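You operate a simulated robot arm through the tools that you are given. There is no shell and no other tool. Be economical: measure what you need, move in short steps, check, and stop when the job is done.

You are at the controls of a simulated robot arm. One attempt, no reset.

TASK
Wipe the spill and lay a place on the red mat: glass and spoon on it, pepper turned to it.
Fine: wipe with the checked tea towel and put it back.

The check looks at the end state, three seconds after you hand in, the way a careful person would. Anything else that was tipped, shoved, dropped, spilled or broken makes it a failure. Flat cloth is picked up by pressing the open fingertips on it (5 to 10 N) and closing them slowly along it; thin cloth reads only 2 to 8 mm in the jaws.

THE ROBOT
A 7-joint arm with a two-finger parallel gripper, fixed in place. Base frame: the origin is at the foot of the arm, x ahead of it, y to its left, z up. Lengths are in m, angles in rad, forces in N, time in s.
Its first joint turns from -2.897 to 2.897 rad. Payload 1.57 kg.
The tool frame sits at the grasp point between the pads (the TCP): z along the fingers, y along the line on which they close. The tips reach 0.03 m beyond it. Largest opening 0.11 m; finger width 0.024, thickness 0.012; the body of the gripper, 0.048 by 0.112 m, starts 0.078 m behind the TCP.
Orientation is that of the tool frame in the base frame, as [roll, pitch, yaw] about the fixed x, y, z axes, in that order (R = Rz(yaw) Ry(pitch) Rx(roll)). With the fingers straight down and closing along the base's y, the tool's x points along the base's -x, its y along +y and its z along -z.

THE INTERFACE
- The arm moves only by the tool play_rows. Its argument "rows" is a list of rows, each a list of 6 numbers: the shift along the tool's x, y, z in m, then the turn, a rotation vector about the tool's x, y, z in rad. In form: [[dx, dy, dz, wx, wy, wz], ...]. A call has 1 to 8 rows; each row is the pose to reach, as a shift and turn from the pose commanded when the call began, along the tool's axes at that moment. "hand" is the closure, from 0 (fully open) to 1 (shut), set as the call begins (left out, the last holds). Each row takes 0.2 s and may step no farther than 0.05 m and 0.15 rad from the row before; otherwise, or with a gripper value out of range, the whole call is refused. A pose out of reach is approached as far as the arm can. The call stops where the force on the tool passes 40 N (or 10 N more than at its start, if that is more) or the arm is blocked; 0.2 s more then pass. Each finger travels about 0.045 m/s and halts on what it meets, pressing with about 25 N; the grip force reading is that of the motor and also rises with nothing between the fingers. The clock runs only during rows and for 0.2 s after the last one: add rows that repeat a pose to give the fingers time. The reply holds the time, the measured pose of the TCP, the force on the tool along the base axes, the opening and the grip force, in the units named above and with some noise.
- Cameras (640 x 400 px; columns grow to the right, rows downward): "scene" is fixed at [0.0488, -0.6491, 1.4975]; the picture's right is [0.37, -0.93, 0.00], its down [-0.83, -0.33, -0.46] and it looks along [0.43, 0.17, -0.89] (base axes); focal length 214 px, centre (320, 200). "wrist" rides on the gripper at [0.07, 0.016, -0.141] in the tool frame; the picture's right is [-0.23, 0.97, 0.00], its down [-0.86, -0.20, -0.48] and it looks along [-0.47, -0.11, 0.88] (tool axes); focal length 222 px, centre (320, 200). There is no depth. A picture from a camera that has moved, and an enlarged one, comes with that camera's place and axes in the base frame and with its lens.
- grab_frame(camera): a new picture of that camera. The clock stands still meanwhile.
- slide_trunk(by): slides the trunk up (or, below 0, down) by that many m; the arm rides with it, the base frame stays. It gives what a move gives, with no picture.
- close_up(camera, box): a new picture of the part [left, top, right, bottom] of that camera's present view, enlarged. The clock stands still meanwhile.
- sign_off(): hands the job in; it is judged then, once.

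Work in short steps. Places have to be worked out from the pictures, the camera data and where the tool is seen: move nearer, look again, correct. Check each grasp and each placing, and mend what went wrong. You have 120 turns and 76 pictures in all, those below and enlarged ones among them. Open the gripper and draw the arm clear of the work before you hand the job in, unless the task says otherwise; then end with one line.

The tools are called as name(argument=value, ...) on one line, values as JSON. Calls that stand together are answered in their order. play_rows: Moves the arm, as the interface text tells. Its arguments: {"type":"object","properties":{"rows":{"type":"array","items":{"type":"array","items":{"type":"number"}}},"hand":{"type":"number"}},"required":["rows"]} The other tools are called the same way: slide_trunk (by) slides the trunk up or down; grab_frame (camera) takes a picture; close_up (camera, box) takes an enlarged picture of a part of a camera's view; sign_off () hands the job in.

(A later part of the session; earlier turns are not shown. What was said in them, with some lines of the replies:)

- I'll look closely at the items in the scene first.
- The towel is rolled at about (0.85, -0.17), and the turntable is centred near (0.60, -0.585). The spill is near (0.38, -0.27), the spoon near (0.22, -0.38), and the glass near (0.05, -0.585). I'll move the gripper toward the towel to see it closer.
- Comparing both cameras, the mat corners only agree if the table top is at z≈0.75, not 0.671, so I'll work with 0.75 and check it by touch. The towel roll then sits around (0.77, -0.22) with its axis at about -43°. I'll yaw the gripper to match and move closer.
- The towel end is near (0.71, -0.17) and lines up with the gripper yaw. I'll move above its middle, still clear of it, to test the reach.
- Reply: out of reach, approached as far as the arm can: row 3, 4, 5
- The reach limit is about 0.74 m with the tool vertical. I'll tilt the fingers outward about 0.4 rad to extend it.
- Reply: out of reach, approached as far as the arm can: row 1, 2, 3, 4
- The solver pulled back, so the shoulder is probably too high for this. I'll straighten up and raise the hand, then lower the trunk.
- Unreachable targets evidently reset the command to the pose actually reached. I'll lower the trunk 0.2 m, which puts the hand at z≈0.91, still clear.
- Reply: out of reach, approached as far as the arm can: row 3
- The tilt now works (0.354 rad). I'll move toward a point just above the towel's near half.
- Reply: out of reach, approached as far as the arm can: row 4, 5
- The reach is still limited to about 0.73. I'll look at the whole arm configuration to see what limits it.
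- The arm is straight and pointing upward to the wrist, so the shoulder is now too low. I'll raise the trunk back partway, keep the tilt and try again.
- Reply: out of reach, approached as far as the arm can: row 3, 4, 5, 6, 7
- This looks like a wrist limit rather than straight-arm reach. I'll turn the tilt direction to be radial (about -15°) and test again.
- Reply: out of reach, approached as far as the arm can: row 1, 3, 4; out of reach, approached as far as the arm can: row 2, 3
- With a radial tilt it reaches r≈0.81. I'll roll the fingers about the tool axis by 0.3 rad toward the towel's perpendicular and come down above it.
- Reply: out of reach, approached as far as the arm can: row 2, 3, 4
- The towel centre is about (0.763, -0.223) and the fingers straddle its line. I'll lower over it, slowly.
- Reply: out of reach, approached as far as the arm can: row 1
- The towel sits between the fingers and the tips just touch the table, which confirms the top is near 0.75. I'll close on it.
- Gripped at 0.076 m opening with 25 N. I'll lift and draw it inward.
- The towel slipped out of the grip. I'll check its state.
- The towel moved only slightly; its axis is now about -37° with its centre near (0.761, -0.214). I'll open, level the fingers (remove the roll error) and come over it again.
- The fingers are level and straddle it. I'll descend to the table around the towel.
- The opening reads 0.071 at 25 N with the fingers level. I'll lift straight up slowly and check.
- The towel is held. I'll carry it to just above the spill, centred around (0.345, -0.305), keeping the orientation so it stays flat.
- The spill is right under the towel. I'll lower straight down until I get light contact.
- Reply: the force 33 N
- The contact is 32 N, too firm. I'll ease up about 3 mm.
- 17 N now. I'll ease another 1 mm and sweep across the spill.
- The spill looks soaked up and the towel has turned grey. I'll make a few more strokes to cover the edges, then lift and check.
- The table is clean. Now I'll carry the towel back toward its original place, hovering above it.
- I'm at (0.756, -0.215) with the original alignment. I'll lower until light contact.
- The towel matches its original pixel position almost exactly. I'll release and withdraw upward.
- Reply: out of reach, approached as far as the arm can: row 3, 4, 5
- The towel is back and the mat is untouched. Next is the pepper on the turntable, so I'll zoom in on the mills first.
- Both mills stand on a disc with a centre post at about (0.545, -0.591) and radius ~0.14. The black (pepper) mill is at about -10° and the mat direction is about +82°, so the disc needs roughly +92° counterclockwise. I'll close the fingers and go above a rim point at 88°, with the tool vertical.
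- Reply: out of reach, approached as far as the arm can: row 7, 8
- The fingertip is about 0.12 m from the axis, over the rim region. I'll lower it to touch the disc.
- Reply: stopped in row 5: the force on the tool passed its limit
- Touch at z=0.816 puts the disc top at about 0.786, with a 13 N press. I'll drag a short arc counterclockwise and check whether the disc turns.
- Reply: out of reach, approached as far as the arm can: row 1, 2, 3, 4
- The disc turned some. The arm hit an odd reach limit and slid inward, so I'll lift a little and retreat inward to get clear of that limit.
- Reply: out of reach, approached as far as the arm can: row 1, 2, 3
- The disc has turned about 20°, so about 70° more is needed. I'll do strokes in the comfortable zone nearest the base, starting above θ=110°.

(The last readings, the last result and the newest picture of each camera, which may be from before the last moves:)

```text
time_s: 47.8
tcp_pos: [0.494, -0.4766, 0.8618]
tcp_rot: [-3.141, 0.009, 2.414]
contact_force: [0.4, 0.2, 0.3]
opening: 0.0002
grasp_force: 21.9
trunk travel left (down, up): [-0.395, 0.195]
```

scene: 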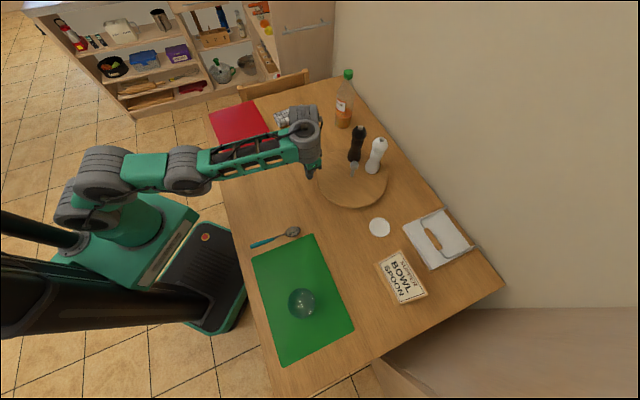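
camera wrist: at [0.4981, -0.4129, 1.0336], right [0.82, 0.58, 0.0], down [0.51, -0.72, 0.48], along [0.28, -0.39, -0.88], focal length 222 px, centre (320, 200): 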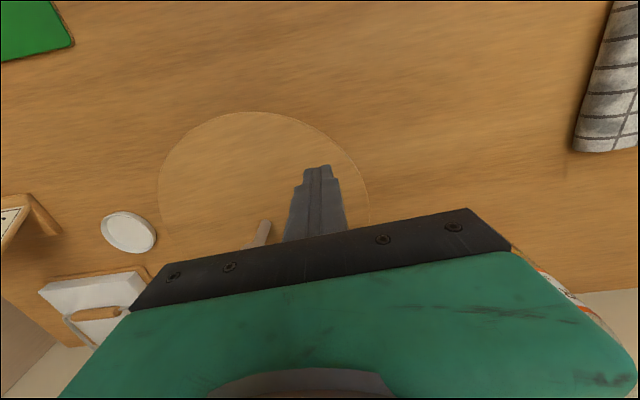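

That worked. I'll press down here.

play_rows(rows=[[0, 0, 0.035, 0, 0, 0], [0, 0, 0.043, 0, 0, 0], [0, 0, 0.046, 0, 0, 0], [0, 0, 0.048, 0, 0, 0]])

```text
time_s: 48.8
tcp_pos: [0.4935, -0.4759, 0.8155]
tcp_rot: [-3.14, 0.014, 2.416]
contact_force: [-1.7, 1.8, 10.2]
opening: 0.0
grasp_force: 21.3
trunk travel left (down, up): [-0.395, 0.195]
```

10 N press. I'll drag the arc from 110° to 165°.

play_rows(rows=[[0.0048, -0.0138, 0, 0, 0, 0], [0.0085, -0.0276, 0, 0, 0, 0], [0.011, -0.0422, 0, 0, 0, 0], [0.0124, -0.0571, 0, 0, 0, 0], [0.0115, -0.071, 0, 0, 0, 0], [0.0094, -0.0846, 0, 0, 0, 0], [0.005, -0.0986, 0, 0, 0, 0], [-0.0005, -0.1125, 0, 0, 0, 0]])

close_up(camera="scene", box=[270, 100, 430, 200])

```text
time_s: 50.6
tcp_pos: [0.4188, -0.5597, 0.816]
tcp_rot: [-3.14, 0.014, 2.415]
contact_force: [0.2, 2.2, 26.3]
opening: 0.0
grasp_force: 21.3
trunk travel left (down, up): [-0.395, 0.195]
```

```text
4.00 times, centred on (350, 150) of scene
camera zoom: at [0.0488, -0.6491, 1.4975], right [0.37, -0.93, 0.0], down [-0.83, -0.33, -0.46], along [0.43, 0.17, -0.89], focal length 858 px, centre (200, 400)
```

zoom: 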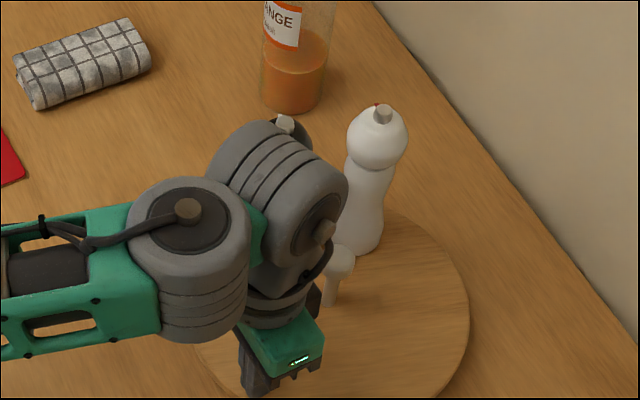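

Pepper is now at roughly 56°, with about 25° more to go. I'll lift, step back to θ≈135° and press again.

play_rows(rows=[[0, 0, -0.03, 0, 0, 0], [0.004, 0.02, -0.04, 0, 0, 0], [0.012, 0.0616, -0.04, 0, 0, 0], [0.012, 0.0616, -0.02, 0, 0, 0], [0.012, 0.0616, -0.005, 0, 0, 0], [0.012, 0.0616, -0.0005, 0, 0, 0], [0.012, 0.0616, 0.001, 0, 0, 0]])

```text
time_s: 52.2
tcp_pos: [0.4517, -0.5076, 0.8163]
tcp_rot: [-3.139, 0.017, 2.415]
contact_force: [-0.1, 2.8, 18.3]
opening: 0.0
grasp_force: 21.3
trunk travel left (down, up): [-0.395, 0.195]
```

18 N contact. I'll drag about 25° more, then lift clear and retreat toward the base to view it.

play_rows(rows=[[-0.0005, -0.013, 0, 0, 0, 0], [-0.0015, -0.0266, 0, 0, 0, 0], [-0.0045, -0.039, 0, 0, 0, 0], [-0.008, -0.0508, 0, 0, 0, 0]])

play_rows(rows=[[0, 0, -0.04, 0, 0, 0], [0.03, 0, -0.07, 0, 0, 0], [0.07, 0, -0.09, 0, 0, 0], [0.11, 0, -0.11, 0, 0, 0], [0.15, 0, -0.13, 0, 0, 0]])

close_up(camera="scene", box=[270, 100, 430, 200])

```text
time_s: 53.2
tcp_pos: [0.4235, -0.5491, 0.8155]
tcp_rot: [-3.14, 0.013, 2.415]
contact_force: [1.6, 1.4, 28.2]
opening: 0.0001
grasp_force: 21.5
trunk travel left (down, up): [-0.395, 0.195]
```

```text
time_s: 54.4
tcp_pos: [0.3093, -0.4492, 0.94]
tcp_rot: [3.141, 0.009, 2.415]
contact_force: [-0.3, 0.1, -0.3]
opening: 0.0001
grasp_force: 21.5
trunk travel left (down, up): [-0.395, 0.195]
```

```text
4.00 times, centred on (350, 150) of scene
camera zoom: at [0.0488, -0.6491, 1.4975], right [0.37, -0.93, 0.0], down [-0.83, -0.33, -0.46], along [0.43, 0.17, -0.89], focal length 858 px, centre (200, 400)
```

zoom: 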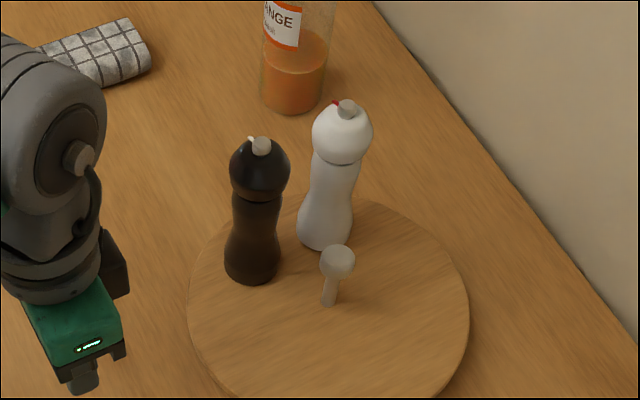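

Pepper is now at about 81°, facing the mat centre, and both mills are upright. Next is the spoon: I'll open the fingers, draw inward and look.

play_rows(rows=[[0.03, -0.01, 0, 0, 0, 0.05], [0.06, -0.02, 0, 0, 0, 0.104], [0.09, -0.03, 0, 0, 0, 0.104], [0.11, -0.04, 0, 0, 0, 0.104], [0.11, -0.04, 0, 0, 0, 0.104]], hand=0.3)

grab_frame(camera="wrist")

```text
time_s: 55.6
tcp_pos: [0.2004, -0.4094, 0.9397]
tcp_rot: [3.141, 0.01, 2.312]
contact_force: [-0.2, -1.0, -0.2]
opening: 0.077
grasp_force: 0.1
trunk travel left (down, up): [-0.395, 0.195]
```

```text
37 pictures are left
camera wrist: at [0.164, -0.3466, 1.08], right [0.87, 0.49, 0.0], down [0.43, -0.76, 0.49], along [0.24, -0.42, -0.87], focal length 222 px, centre (320, 200)
```

wrist: 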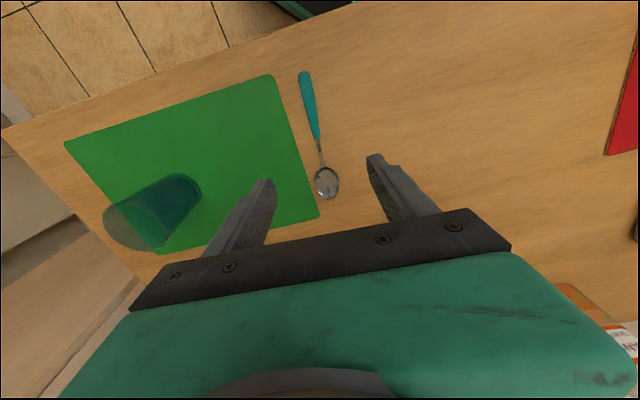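

The spoon handle runs from (0.145, -0.352) to a neck near (0.199, -0.416). I'll grip the handle near the neck with a narrow opening to stay off the green mat, and descend partway.

play_rows(rows=[[0.004, -0.002, 0.03, 0, 0, 0], [0.008, -0.004, 0.06, 0, 0, 0], [0.0103, -0.0047, 0.09, 0, 0, 0], [0.0103, -0.0047, 0.12, 0, 0, 0], [0.0103, -0.0047, 0.12, 0, 0, 0]], hand=0.62)

grab_frame(camera="wrist")

```text
time_s: 56.8
tcp_pos: [0.2197, -0.4183, 0.8969]
tcp_rot: [3.063, 0.004, 2.307]
contact_force: [-0.5, 0.0, -0.6]
opening: 0.0417
grasp_force: 0.0
out of reach, approached as far as the arm can: row 1, 2, 3, 4
trunk travel left (down, up): [-0.395, 0.195]
```

```text
36 pictures are left
camera wrist: at [0.1766, -0.3638, 1.0394], right [0.87, 0.49, 0.08], down [0.4, -0.79, 0.47], along [0.29, -0.37, -0.88], focal length 222 px, centre (320, 200)
```

wrist: 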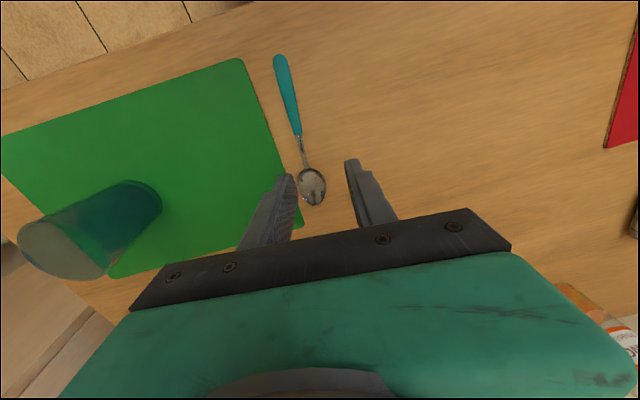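

The arm reports out of reach close in, so its posture must have drifted. I'll look at it.

grab_frame(camera="scene")

```text
35 pictures are left
```

scene: 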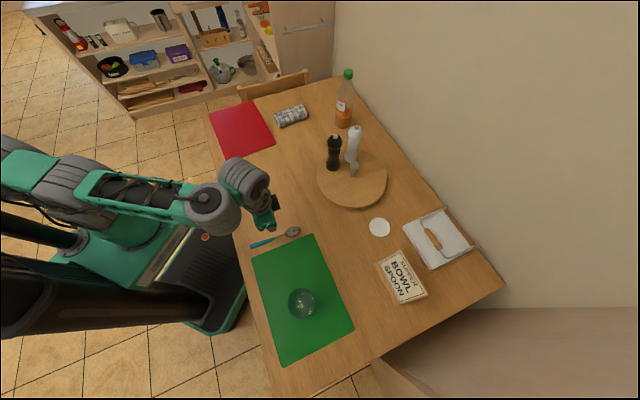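

The elbow has swung far to the left. I'll go back up to the starting pose (0.467, -0.30, 1.06, yaw π) to recover a good posture.

play_rows(rows=[[-0.008, 0.02, -0.04, 0.011, 0, -0.1], [-0.016, 0.05, -0.075, 0.022, 0, -0.21], [-0.028, 0.09, -0.1, 0.033, 0, -0.32], [-0.041, 0.133, -0.12, 0.045, 0, -0.44], [-0.054, 0.176, -0.14, 0.056, 0, -0.56], [-0.068, 0.22, -0.155, 0.067, 0, -0.68], [-0.081, 0.264, -0.165, 0.078, 0, -0.8], [-0.081, 0.264, -0.165, 0.078, 0, -0.83]])

grab_frame(camera="scene")

```text
time_s: 58.6
tcp_pos: [0.442, -0.2829, 0.9874]
tcp_rot: [-3.064, -0.025, 3.14]
contact_force: [-0.3, 1.0, 1.0]
opening: 0.042
grasp_force: 0.1
out of reach, approached as far as the arm can: row 1, 2, 3
trunk travel left (down, up): [-0.395, 0.195]
```

```text
34 pictures are left
```

scene: 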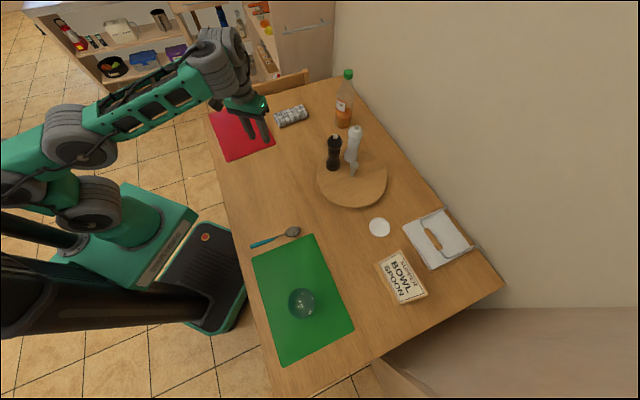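

The posture looks better. I'll go to above the spoon, turning smoothly to yaw 2.27.

play_rows(rows=[[0.035, -0.017, 0.0, -0.012, -0.004, 0.12], [0.07, -0.034, 0.0, -0.023, -0.008, 0.245], [0.106, -0.051, 0.0, -0.035, -0.012, 0.37], [0.142, -0.068, 0.005, -0.046, -0.016, 0.495], [0.178, -0.086, 0.01, -0.057, -0.02, 0.62], [0.214, -0.104, 0.02, -0.068, -0.023, 0.745], [0.252, -0.122, 0.037, -0.078, -0.025, 0.87], [0.252, -0.122, 0.037, -0.078, -0.025, 0.87]])

```text
time_s: 60.4
tcp_pos: [0.1866, -0.408, 0.9632]
tcp_rot: [3.129, 0.036, 2.271]
contact_force: [0.4, -0.1, -0.5]
opening: 0.0417
grasp_force: 0.0
trunk travel left (down, up): [-0.395, 0.195]
```

On target without limits. I'll straighten the tilt and descend to just above the spoon.

play_rows(rows=[[0, 0, 0.04, 0.006, 0.018, 0], [0, 0, 0.08, 0.012, 0.036, 0], [0, 0, 0.115, 0.012, 0.036, 0], [0, 0, 0.145, 0.012, 0.036, 0], [0, 0, 0.145, 0.012, 0.036, 0]])

grab_frame(camera="wrist")

```text
time_s: 61.6
tcp_pos: [0.192, -0.4112, 0.8197]
tcp_rot: [-3.14, -0.003, 2.272]
contact_force: [0.8, 0.4, 0.6]
opening: 0.0417
grasp_force: 0.2
trunk travel left (down, up): [-0.395, 0.195]
```

```text
33 pictures are left
camera wrist: at [0.1608, -0.3483, 0.9618], right [0.89, 0.46, 0.0], down [0.4, -0.78, 0.48], along [0.22, -0.42, -0.88], focal length 222 px, centre (320, 200)
```

wrist: 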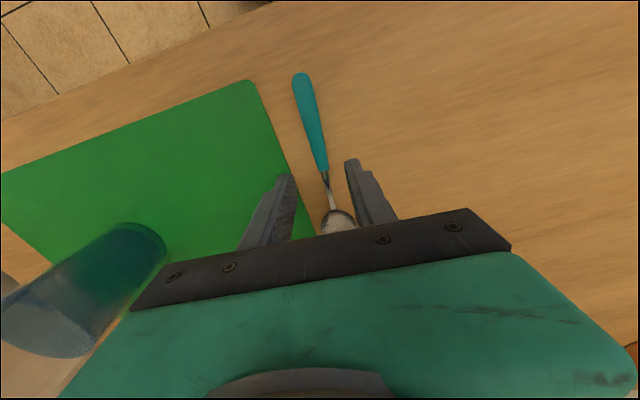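

The spoon is centred within a few mm. I'll shift 15 mm toward the handle, narrow the opening slightly to avoid the mat edge and go down to the table.

play_rows(rows=[[0.015, 0.004, 0, 0, 0, 0], [0.015, 0.004, 0.015, 0, 0, 0], [0.015, 0.004, 0.028, 0, 0, 0], [0.015, 0.004, 0.034, 0, 0, 0], [0.015, 0.004, 0.0365, 0, 0, 0]], hand=0.72)

grab_frame(camera="wrist")

```text
time_s: 62.8
tcp_pos: [0.1852, -0.3963, 0.7829]
tcp_rot: [-3.14, -0.003, 2.273]
contact_force: [-0.6, 0.2, 0.8]
opening: 0.0306
grasp_force: 0.0
trunk travel left (down, up): [-0.395, 0.195]
```

```text
32 pictures are left
camera wrist: at [0.1531, -0.3332, 0.925], right [0.89, 0.46, 0.0], down [0.4, -0.78, 0.48], along [0.22, -0.42, -0.88], focal length 222 px, centre (320, 200)
```

wrist: 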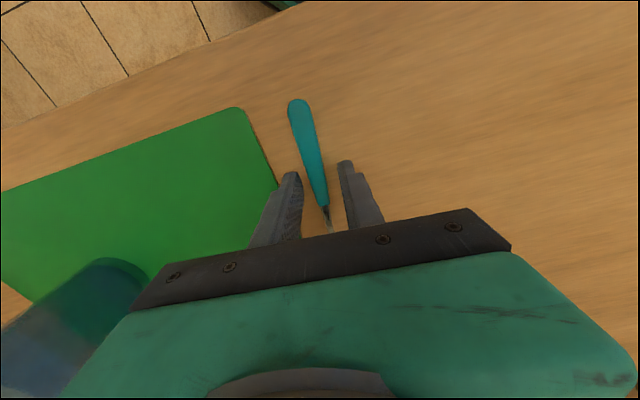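

The handle is between the fingertips, with no contact force. I'll close and lift a little to check.

play_rows(rows=[[0, 0, 0, 0, 0, 0], [0, 0, 0, 0, 0, 0], [0, 0, 0, 0, 0, 0], [0, 0, 0, 0, 0, 0], [0, 0, -0.01, 0, 0, 0], [0, 0, -0.03, 0, 0, 0], [0, 0, -0.05, 0, 0, 0]], hand=1)

grab_frame(camera="wrist")

```text
time_s: 64.4
tcp_pos: [0.1851, -0.3963, 0.834]
tcp_rot: [3.141, -0.003, 2.273]
contact_force: [0.2, -0.3, -1.1]
opening: 0.0125
grasp_force: 25.0
trunk travel left (down, up): [-0.395, 0.195]
```

```text
31 pictures are left
camera wrist: at [0.1531, -0.3329, 0.975], right [0.89, 0.46, 0.0], down [0.4, -0.78, 0.48], along [0.22, -0.42, -0.88], focal length 222 px, centre (320, 200)
```

wrist: 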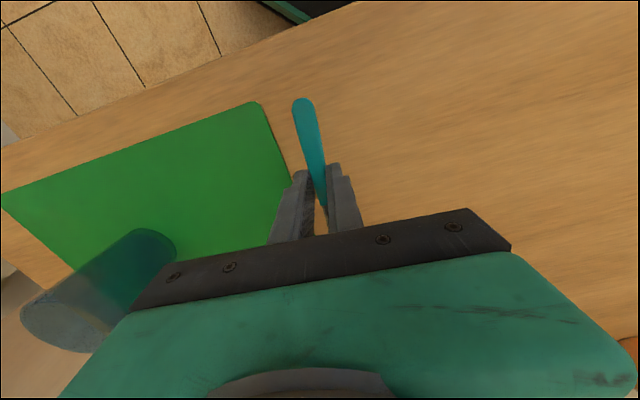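

The spoon is held (12.5 mm). Now I'll carry it high toward the red mat, in two legs with a slight yaw to align with the mat's short side.

play_rows(rows=[[0, 0.01, -0.04, 0, 0, 0], [0, 0.04, -0.07, 0, 0, -0.014], [0.003, 0.08, -0.09, 0, 0, -0.028], [0.006, 0.125, -0.1, 0, 0, -0.042], [0.008, 0.17, -0.1, 0, 0, -0.056], [0.01, 0.215, -0.1, 0, 0, -0.07], [0.012, 0.257, -0.1, 0, 0, -0.084]])

play_rows(rows=[[-0.002, 0.04, 0, 0, 0, -0.014], [-0.004, 0.08, 0, 0, 0, -0.028], [-0.006, 0.125, 0, 0, 0, -0.042], [-0.007, 0.17, 0.0, 0, 0, -0.056], [-0.009, 0.215, 0.015, 0, 0, -0.07], [-0.01, 0.2575, 0.03, 0, 0, -0.083], [-0.01, 0.2575, 0.03, 0, 0, -0.083]])

grab_frame(camera="wrist")

grab_frame(camera="scene")

```text
time_s: 66.0
tcp_pos: [0.3738, -0.2212, 0.9339]
tcp_rot: [3.142, -0.005, 2.357]
contact_force: [0.3, 0.9, -1.0]
opening: 0.0125
grasp_force: 25.5
trunk travel left (down, up): [-0.395, 0.195]
```

```text
time_s: 67.6
tcp_pos: [0.5648, -0.046, 0.9035]
tcp_rot: [3.139, -0.004, 2.439]
contact_force: [-0.2, 0.9, -1.1]
opening: 0.0124
grasp_force: 24.8
trunk travel left (down, up): [-0.395, 0.195]
```

```text
30 pictures are left
camera wrist: at [0.5222, 0.0113, 1.0446], right [0.8, 0.6, 0.0], down [0.53, -0.71, 0.48], along [0.28, -0.38, -0.88], focal length 222 px, centre (320, 200)
```

wrist: 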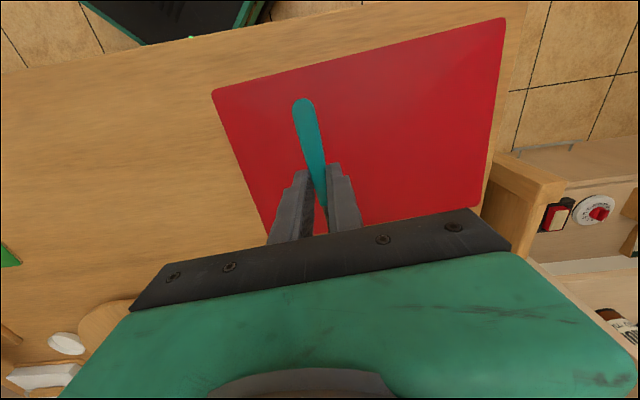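

```text
29 pictures are left
```

scene: 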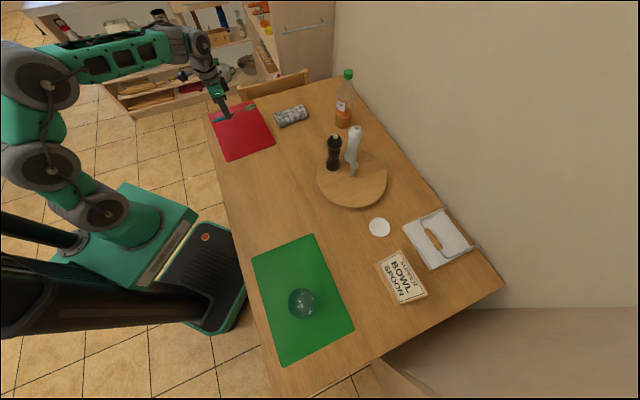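

The mat corners agree with my estimates and the spoon hangs over the right part of the mat. I'll lower it.

play_rows(rows=[[0, 0, 0.04, 0, 0, 0], [0, 0, 0.075, 0, 0, 0], [0, 0, 0.1, 0, 0, 0], [0, 0, 0.11, 0, 0, 0], [0, 0, 0.114, 0, 0, 0], [0, 0, 0.116, 0, 0, 0]])

```text
time_s: 69.0
tcp_pos: [0.5628, -0.0462, 0.7908]
tcp_rot: [3.14, -0.001, 2.439]
contact_force: [-2.4, 0.3, 10.3]
opening: 0.0125
grasp_force: 24.4
trunk travel left (down, up): [-0.395, 0.195]
```

There is 10 N of contact at z=0.791, a bit higher than expected. I'll check the view before releasing.

grab_frame(camera="wrist")

close_up(camera="scene", box=[190, 75, 310, 150])

```text
28 pictures are left
camera wrist: at [0.5203, 0.0106, 0.9302], right [0.8, 0.6, 0.0], down [0.52, -0.71, 0.48], along [0.29, -0.38, -0.88], focal length 222 px, centre (320, 200)
```

wrist: 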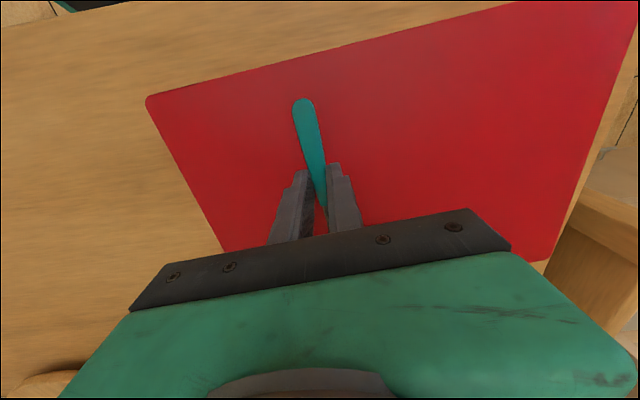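

```text
5.33 times, centred on (250, 112) of scene
camera zoom: at [0.0488, -0.6491, 1.4975], right [0.37, -0.93, 0.0], down [-0.83, -0.33, -0.46], along [0.43, 0.17, -0.89], focal length 1144 px, centre (693, 667)
```

zoom: 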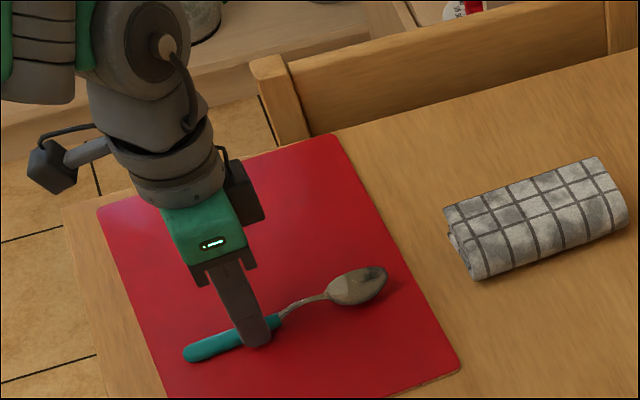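

The spoon is nearly flat on the mat, so I'll release it gently and lift.

play_rows(rows=[[0, 0, 0.002, 0, 0, 0], [0, 0, 0.003, 0, 0, 0], [0, 0, 0.003, 0, 0, 0]], hand=0.72)

play_rows(rows=[[0, 0, -0.03, 0, 0, 0], [0, 0, -0.07, 0, 0, 0], [0, 0, -0.11, 0, 0, 0], [0.0, -0.03, -0.14, 0, 0, 0], [0.01, -0.07, -0.15, 0, 0, 0.05], [0.02, -0.11, -0.15, 0, 0, 0.1]])

close_up(camera="scene", box=[190, 75, 310, 150])

```text
time_s: 69.8
tcp_pos: [0.5645, -0.0469, 0.786]
tcp_rot: [3.14, -0.003, 2.44]
contact_force: [0.3, 1.6, 9.8]
opening: 0.0298
grasp_force: 0.1
trunk travel left (down, up): [-0.395, 0.195]
```

```text
time_s: 71.2
tcp_pos: [0.4773, -0.1171, 0.9314]
tcp_rot: [-3.141, -0.004, 2.34]
contact_force: [0.1, -0.1, -0.4]
opening: 0.0308
grasp_force: 0.0
trunk travel left (down, up): [-0.395, 0.195]
```

```text
5.33 times, centred on (250, 112) of scene
camera zoom: at [0.0488, -0.6491, 1.4975], right [0.37, -0.93, 0.0], down [-0.83, -0.33, -0.46], along [0.43, 0.17, -0.89], focal length 1144 px, centre (693, 667)
```

zoom: 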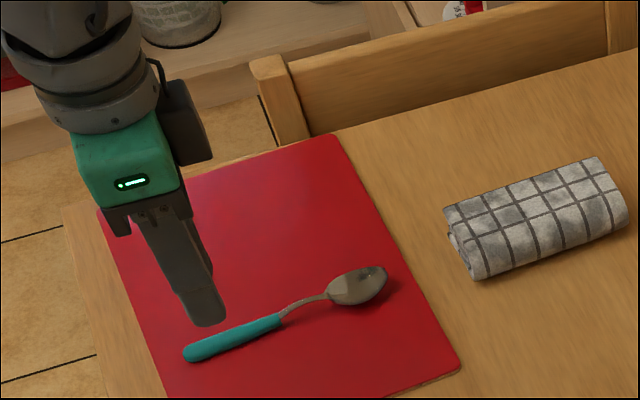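

The spoon is on the mat. Next I'll move toward the glass for a better look at it.

play_rows(rows=[[0.006, -0.037, -0.02, 0, 0, 0.04], [0.012, -0.074, -0.035, 0, 0, 0.08], [0.018, -0.111, -0.05, 0, 0, 0.12], [0.024, -0.148, -0.065, 0, 0, 0.17], [0.03, -0.185, -0.08, 0, 0, 0.22], [0.035, -0.222, -0.09, 0, 0, 0.26], [0.0395, -0.2588, -0.1, 0, 0, 0.3]], hand=0)

play_rows(rows=[[-0.006, -0.037, 0, 0, 0, 0.04], [-0.012, -0.074, 0, 0, 0, 0.08], [-0.017, -0.111, 0, 0, 0, 0.12], [-0.022, -0.148, 0, 0, 0, 0.17], [-0.028, -0.185, 0, 0, 0, 0.22], [-0.033, -0.222, 0, 0, 0, 0.26], [-0.0386, -0.259, 0, 0, 0, 0.3]])

grab_frame(camera="wrist")

```text
time_s: 72.8
tcp_pos: [0.2633, -0.2699, 1.0368]
tcp_rot: [-3.139, -0.004, 2.041]
contact_force: [0.4, -0.1, -0.5]
opening: 0.1102
grasp_force: 0.1
trunk travel left (down, up): [-0.395, 0.195]
```

```text
time_s: 74.4
tcp_pos: [0.051, -0.4215, 1.0342]
tcp_rot: [-3.141, -0.002, 1.74]
contact_force: [-0.1, 0.7, 0.1]
opening: 0.1101
grasp_force: 0.1
trunk travel left (down, up): [-0.395, 0.195]
```

```text
25 pictures are left
camera wrist: at [0.0545, -0.3517, 1.1764], right [1.0, -0.06, 0.0], down [-0.05, -0.88, 0.48], along [-0.03, -0.48, -0.88], focal length 222 px, centre (320, 200)
```

wrist: 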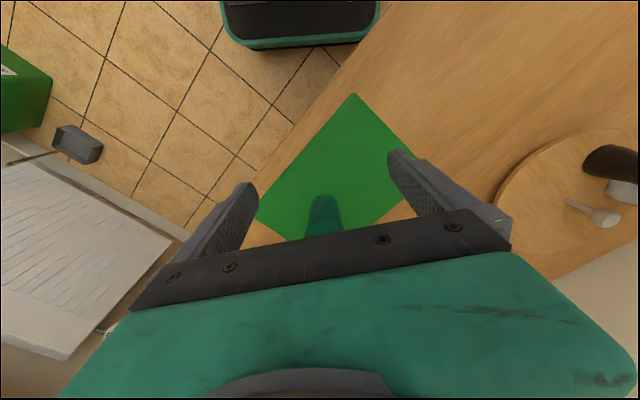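

The glass base is near (0.047, -0.585). I'll zoom in on it from the scene camera to tell its orientation.

close_up(camera="scene", box=[270, 275, 334, 315])

close_up(camera="wrist", box=[256, 170, 384, 250])

```text
10.00 times, centred on (302, 295) of scene
camera zoom: at [0.0488, -0.6491, 1.4975], right [0.37, -0.93, 0.0], down [-0.83, -0.33, -0.46], along [0.43, 0.17, -0.89], focal length 2145 px, centre (500, -750)
```

zoom: 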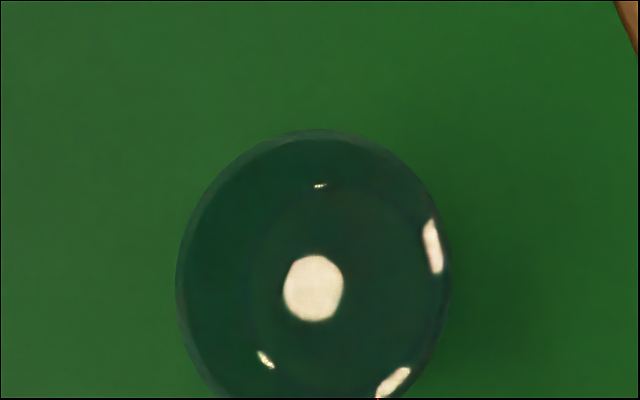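

```text
5.00 times, centred on (320, 210) of wrist
camera zoom: at [0.0545, -0.3517, 1.1764], right [1.0, -0.06, 0.0], down [-0.05, -0.88, 0.48], along [-0.03, -0.48, -0.88], focal length 1111 px, centre (320, 150)
```

zoom: 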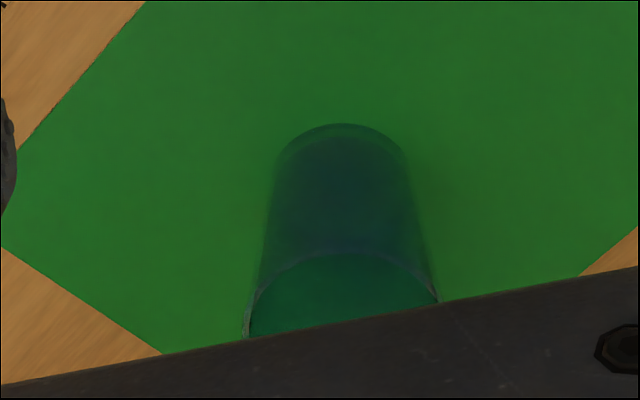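

I can't yet tell whether it holds liquid or stands inverted. I'll move to a side vantage with the glass in the clear left part of the wrist view.

play_rows(rows=[[0, 0.03, 0.03, 0, 0, -0.09], [0, 0.06, 0.06, 0, 0, -0.18], [0.0, 0.09, 0.09, 0, 0, -0.27], [0.005, 0.12, 0.12, 0, 0, -0.36], [0.01, 0.15, 0.15, 0, 0, -0.45], [0.01, 0.165, 0.18, 0, 0, -0.53]])

grab_frame(camera="wrist")

```text
time_s: 75.8
tcp_pos: [0.2087, -0.3824, 0.8542]
tcp_rot: [3.141, -0.002, 2.271]
contact_force: [0.1, -0.1, 0.1]
opening: 0.1099
grasp_force: 0.1
trunk travel left (down, up): [-0.395, 0.195]
```

```text
22 pictures are left
camera wrist: at [0.1769, -0.3197, 0.9967], right [0.89, 0.45, 0.0], down [0.4, -0.78, 0.48], along [0.22, -0.43, -0.88], focal length 222 px, centre (320, 200)
```

wrist: 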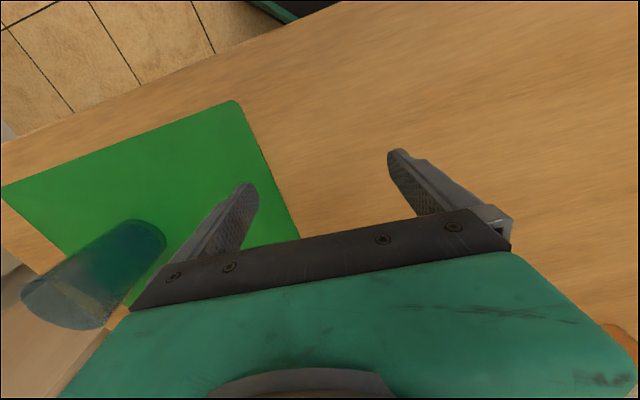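

I need the glass less occluded, so I'll shift outward 8 cm and zoom in.

play_rows(rows=[[-0.04, 0, 0, 0, 0, 0], [-0.08, 0.0, 0, 0, 0, 0], [-0.08, 0.0, 0, 0, 0, 0]])

close_up(camera="wrist", box=[0, 100, 240, 250])

```text
time_s: 76.6
tcp_pos: [0.2607, -0.445, 0.8523]
tcp_rot: [-3.141, -0.003, 2.267]
contact_force: [0.1, 0.8, 0.0]
opening: 0.11
grasp_force: 0.0
trunk travel left (down, up): [-0.395, 0.195]
```

```text
2.67 times, centred on (120, 175) of wrist
camera zoom: at [0.2286, -0.3821, 0.9953], right [0.89, 0.45, 0.0], down [0.4, -0.78, 0.48], along [0.21, -0.42, -0.88], focal length 592 px, centre (853, 267)
```

zoom: 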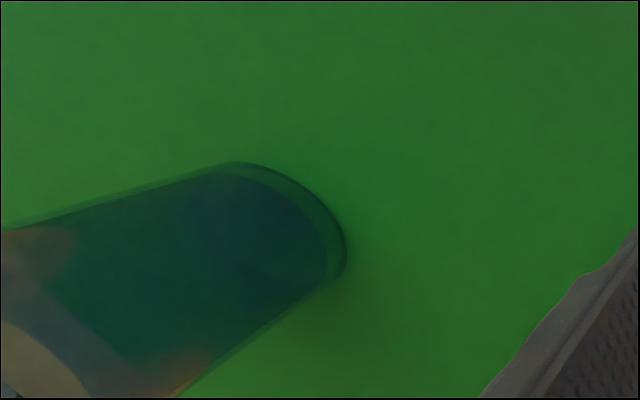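

The glass stands upright with a thick base at the bottom and maybe some drink in it, so I'll treat it as full. Its centre is about (0.050, -0.596), the rim is at z≈0.863 and it is ~0.065 m wide. I'll rise and go above it with the fingers open.

play_rows(rows=[[0, 0, -0.045, 0, 0, 0.03], [0, -0.01, -0.09, 0, 0, 0.08], [0.003, -0.05, -0.1, 0, 0, 0.14], [0.006, -0.095, -0.1, 0, 0, 0.2], [0.01, -0.14, -0.1, 0, 0, 0.26], [0.014, -0.185, -0.1, 0, 0, 0.32], [0.017, -0.225, -0.1, 0, 0, 0.367], [0.019, -0.259, -0.1, 0, 0, 0.367]], hand=0)

grab_frame(camera="wrist")

close_up(camera="scene", box=[240, 230, 368, 310])

```text
time_s: 78.4
tcp_pos: [0.051, -0.5965, 0.9516]
tcp_rot: [-3.14, -0.003, 1.903]
contact_force: [-0.2, -1.1, -0.6]
opening: 0.1102
grasp_force: 0.0
trunk travel left (down, up): [-0.395, 0.195]
```

```text
20 pictures are left
camera wrist: at [0.0443, -0.5255, 1.0933], right [0.99, 0.1, 0.0], down [0.09, -0.88, 0.48], along [0.05, -0.47, -0.88], focal length 222 px, centre (320, 200)
```

wrist: 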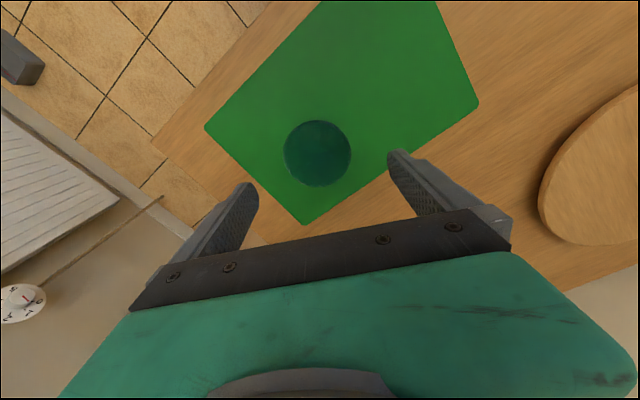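

```text
5.00 times, centred on (304, 270) of scene
camera zoom: at [0.0488, -0.6491, 1.4975], right [0.37, -0.93, 0.0], down [-0.83, -0.33, -0.46], along [0.43, 0.17, -0.89], focal length 1072 px, centre (400, -150)
```

zoom: 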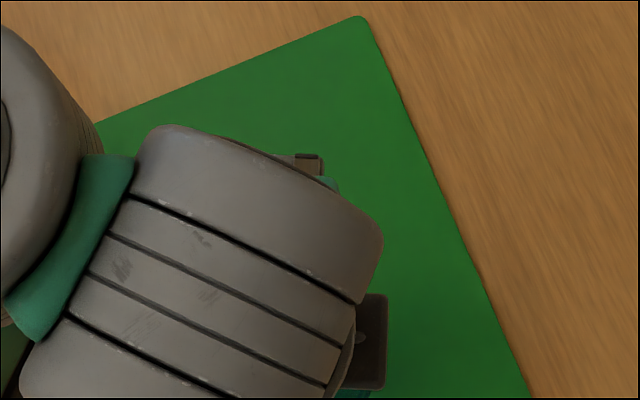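

The rim centre is (0.050, -0.594), within 3 mm of the tool axis. I'll descend around the glass.

play_rows(rows=[[0.002, 0, 0.035, 0, 0, 0], [0.002, 0, 0.065, 0, 0, 0], [0.002, 0, 0.095, 0, 0, 0], [0.002, 0, 0.12, 0, 0, 0], [0.002, 0, 0.138, 0, 0, 0], [0.002, 0, 0.138, 0, 0, 0]])

grab_frame(camera="wrist")

```text
time_s: 79.8
tcp_pos: [0.051, -0.5929, 0.817]
tcp_rot: [-3.141, -0.002, 1.903]
contact_force: [-0.1, 0.3, 0.0]
opening: 0.1099
grasp_force: 0.1
trunk travel left (down, up): [-0.395, 0.195]
```

```text
18 pictures are left
camera wrist: at [0.0443, -0.5228, 0.9579], right [0.99, 0.1, 0.0], down [0.09, -0.87, 0.48], along [0.05, -0.47, -0.88], focal length 222 px, centre (320, 200)
```

wrist: 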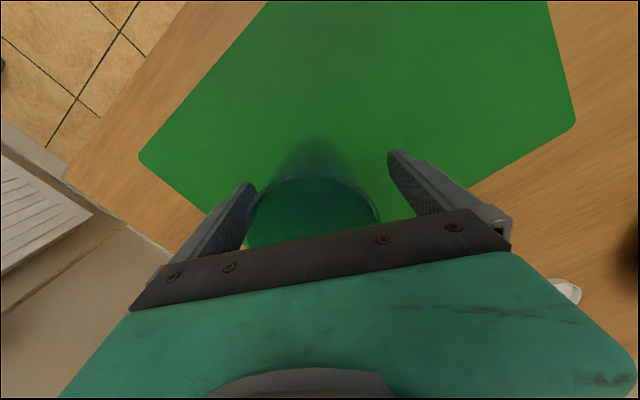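

The glass is between the fingers, about 4 mm off centre. I'll correct that and close.

play_rows(rows=[[0, -0.004, 0.003, 0, 0, 0], [0, -0.004, 0.003, 0, 0, 0]])

play_rows(rows=[[0, 0, 0, 0, 0, 0], [0, 0, 0, 0, 0, 0], [0, 0, 0, 0, 0, 0], [0, 0, 0, 0, 0, 0], [0, 0, 0, 0, 0, 0]], hand=1)

```text
time_s: 80.4
tcp_pos: [0.0473, -0.5952, 0.8134]
tcp_rot: [-3.139, -0.002, 1.904]
contact_force: [-1.6, -0.5, 0.0]
opening: 0.11
grasp_force: 0.1
trunk travel left (down, up): [-0.395, 0.195]
```

```text
time_s: 81.6
tcp_pos: [0.0481, -0.5949, 0.8137]
tcp_rot: [-3.141, -0.002, 1.903]
contact_force: [-0.3, -0.3, 0.3]
opening: 0.073
grasp_force: 25.4
trunk travel left (down, up): [-0.395, 0.195]
```

Gripped at 0.073 m. I'll lift slowly.

play_rows(rows=[[0, 0, -0.005, 0, 0, 0], [0, 0, -0.015, 0, 0, 0], [0, 0, -0.03, 0, 0, 0], [0, 0, -0.045, 0, 0, 0], [0, 0, -0.055, 0, 0, 0], [0, 0, -0.06, 0, 0, 0]])

grab_frame(camera="wrist")

```text
time_s: 83.0
tcp_pos: [0.0481, -0.5958, 0.8739]
tcp_rot: [-3.14, -0.003, 1.902]
contact_force: [0.6, 0.5, -2.2]
opening: 0.073
grasp_force: 25.2
trunk travel left (down, up): [-0.395, 0.195]
```

```text
17 pictures are left
camera wrist: at [0.0406, -0.5258, 1.0149], right [0.99, 0.1, 0.0], down [0.09, -0.87, 0.48], along [0.05, -0.47, -0.88], focal length 222 px, centre (320, 200)
```

wrist: 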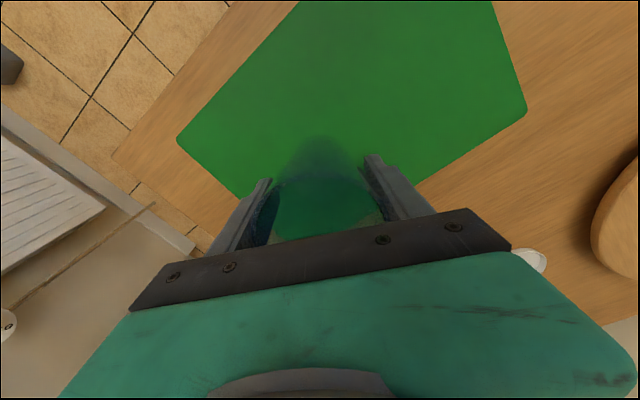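

The glass is held securely and level. I'll carry it slowly toward the red mat in four smooth legs, two now.

play_rows(rows=[[0.005, 0.0096, 0, 0, 0, -0.012], [0.015, 0.031, 0, 0, 0, -0.04], [0.0295, 0.059, 0, 0, 0, -0.077], [0.0447, 0.09, 0, 0, 0, -0.117], [0.06, 0.1205, 0, 0, 0, -0.157], [0.075, 0.151, 0, 0, 0, -0.197], [0.0874, 0.176, 0, 0, 0, -0.23], [0.095, 0.1913, 0, 0, 0, -0.25]])

play_rows(rows=[[0.0022, 0.0104, 0, 0, 0, -0.012], [0.0072, 0.0334, 0, 0, 0, -0.04], [0.0139, 0.0647, 0, 0, 0, -0.077], [0.021, 0.098, 0, 0, 0, -0.117], [0.0282, 0.1315, 0, 0, 0, -0.157], [0.0353, 0.165, 0, 0, 0, -0.197], [0.0411, 0.192, 0, 0, 0, -0.23], [0.0447, 0.2088, 0, 0, 0, -0.25]])

```text
time_s: 84.8
tcp_pos: [0.198, -0.4447, 0.8741]
tcp_rot: [-3.14, -0.004, 2.152]
contact_force: [-0.5, 0.7, -1.5]
opening: 0.073
grasp_force: 25.4
trunk travel left (down, up): [-0.395, 0.195]
```

```text
time_s: 86.6
tcp_pos: [0.3474, -0.29, 0.8718]
tcp_rot: [3.142, -0.003, 2.403]
contact_force: [0.7, 1.1, -2.1]
opening: 0.0727
grasp_force: 25.6
trunk travel left (down, up): [-0.395, 0.195]
```

Steady so far. Now the remaining two legs to above the mat at (0.659, 0.022).

play_rows(rows=[[-0.0004, 0.0107, 0, 0, 0, -0.012], [-0.0014, 0.034, 0, 0, 0, -0.04], [-0.0026, 0.066, 0, 0, 0, -0.077], [-0.004, 0.1, 0, 0, 0, -0.117], [-0.0054, 0.1344, 0, 0, 0, -0.157], [-0.0067, 0.1686, 0, 0, 0, -0.197], [-0.0078, 0.196, 0, 0, 0, -0.23], [-0.0085, 0.2134, 0, 0, 0, -0.25]])

play_rows(rows=[[-0.0034, 0.011, 0, 0, 0, -0.012], [-0.011, 0.035, 0, 0, 0, -0.04], [-0.021, 0.0674, 0, 0, 0, -0.077], [-0.032, 0.102, 0, 0, 0, -0.117], [-0.043, 0.137, 0, 0, 0, -0.157], [-0.0537, 0.1717, 0, 0, 0, -0.197], [-0.0626, 0.2, 0, 0, 0, -0.23], [-0.068, 0.2173, 0, 0, 0, -0.25]])

close_up(camera="scene", box=[190, 75, 310, 150])

grab_frame(camera="wrist")

```text
time_s: 88.4
tcp_pos: [0.4983, -0.1394, 0.8718]
tcp_rot: [3.141, -0.005, 2.653]
contact_force: [0.4, -1.1, -2.4]
opening: 0.0727
grasp_force: 25.0
trunk travel left (down, up): [-0.395, 0.195]
```

```text
time_s: 90.2
tcp_pos: [0.661, 0.0215, 0.8734]
tcp_rot: [3.14, -0.004, 2.902]
contact_force: [0.5, -1.1, -2.7]
opening: 0.073
grasp_force: 24.8
trunk travel left (down, up): [-0.395, 0.195]
```

```text
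5.33 times, centred on (250, 112) of scene
camera zoom: at [0.0488, -0.6491, 1.4975], right [0.37, -0.93, 0.0], down [-0.83, -0.33, -0.46], along [0.43, 0.17, -0.89], focal length 1144 px, centre (693, 667)
```

zoom: 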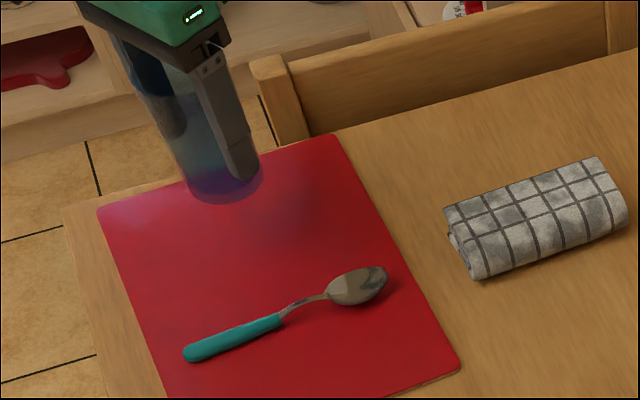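

```text
15 pictures are left
camera wrist: at [0.5979, 0.0534, 1.0144], right [0.45, 0.89, 0.0], down [0.79, -0.4, 0.48], along [0.42, -0.21, -0.88], focal length 222 px, centre (320, 200)
```

wrist: 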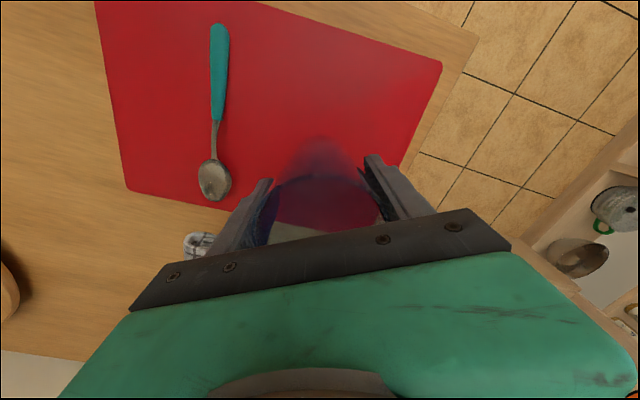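

The glass is above the mat, clear of the spoon. I'll lower to just above contact, then in small steps.

play_rows(rows=[[0, 0, 0.01, 0, 0, 0], [0, 0, 0.025, 0, 0, 0], [0, 0, 0.04, 0, 0, 0], [0, 0, 0.05, 0, 0, 0], [0, 0, 0.055, 0, 0, 0], [0, 0, 0.058, 0, 0, 0], [0, 0, 0.06, 0, 0, 0]])

```text
time_s: 91.8
tcp_pos: [0.6605, 0.0212, 0.8131]
tcp_rot: [3.139, -0.003, 2.902]
contact_force: [0.3, 1.2, 1.6]
opening: 0.073
grasp_force: 24.9
trunk travel left (down, up): [-0.395, 0.195]
```

The glass is standing on the mat (force reversed to +1.6 N). I'll open and rise straight up.

play_rows(rows=[[0, 0, 0, 0, 0, 0], [0, 0, 0, 0, 0, 0], [0, 0, 0, 0, 0, 0]], hand=0.05)

play_rows(rows=[[0, 0, -0.02, 0, 0, 0], [0, 0, -0.05, 0, 0, 0], [0, 0, -0.09, 0, 0, 0], [0, 0, -0.13, 0, 0, 0], [0, 0, -0.17, 0, 0, 0], [0.04, 0, -0.19, 0, 0, 0], [0.08, -0.01, -0.2, 0, 0, 0], [0.12, -0.02, -0.21, 0, 0, 0]])

play_rows(rows=[[0.04, 0, -0.01, 0, 0, 0], [0.08, 0, -0.02, 0, 0, 0], [0.12, 0, -0.03, 0, 0, 0], [0.16, 0, -0.03, 0, 0, 0]])

grab_frame(camera="scene")

close_up(camera="scene", box=[190, 75, 318, 155])

```text
time_s: 92.6
tcp_pos: [0.6594, 0.0206, 0.8124]
tcp_rot: [3.14, -0.004, 2.903]
contact_force: [0.4, -0.2, 0.4]
opening: 0.1043
grasp_force: 0.1
trunk travel left (down, up): [-0.395, 0.195]
```

```text
time_s: 94.4
tcp_pos: [0.5379, 0.029, 1.0232]
tcp_rot: [3.14, -0.001, 2.903]
contact_force: [0.3, 0.6, 0.2]
opening: 0.1041
grasp_force: 0.1
trunk travel left (down, up): [-0.395, 0.195]
```

```text
time_s: 95.4
tcp_pos: [0.3812, 0.0657, 1.0539]
tcp_rot: [3.138, -0.005, 2.903]
contact_force: [-0.1, 0.7, 0.1]
opening: 0.1043
grasp_force: 0.0
trunk travel left (down, up): [-0.395, 0.195]
```

```text
14 pictures are left
```

scene: 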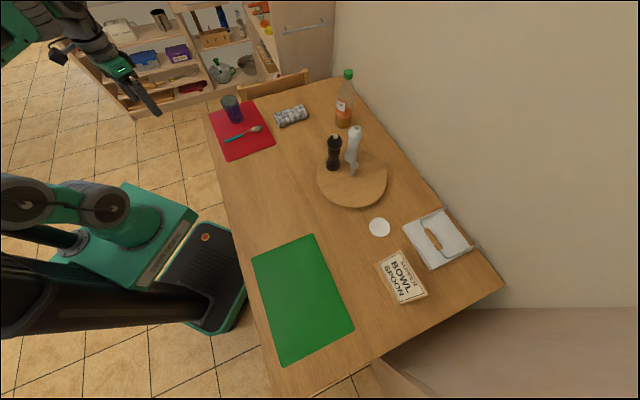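

```text
5.00 times, centred on (254, 115) of scene
camera zoom: at [0.0488, -0.6491, 1.4975], right [0.37, -0.93, 0.0], down [-0.83, -0.33, -0.46], along [0.43, 0.17, -0.89], focal length 1072 px, centre (650, 625)
```

zoom: 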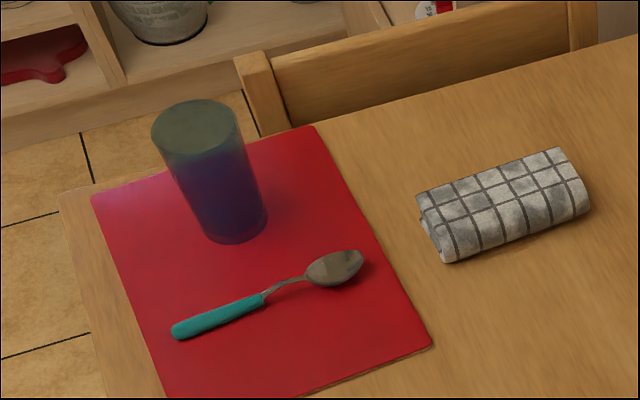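

All is in place: the table is clean, the towel is back, the glass and spoon are on the red mat, pepper faces it, and the arm is clear with the gripper open. I'll hand in.

sign_off()

```text
The job is handed in.
```

I wiped up the spill with the checked tea towel and put the towel back, set the glass and spoon on the red mat, and turned the turntable so the black mill, which I took to be the pepper, faces the mat.
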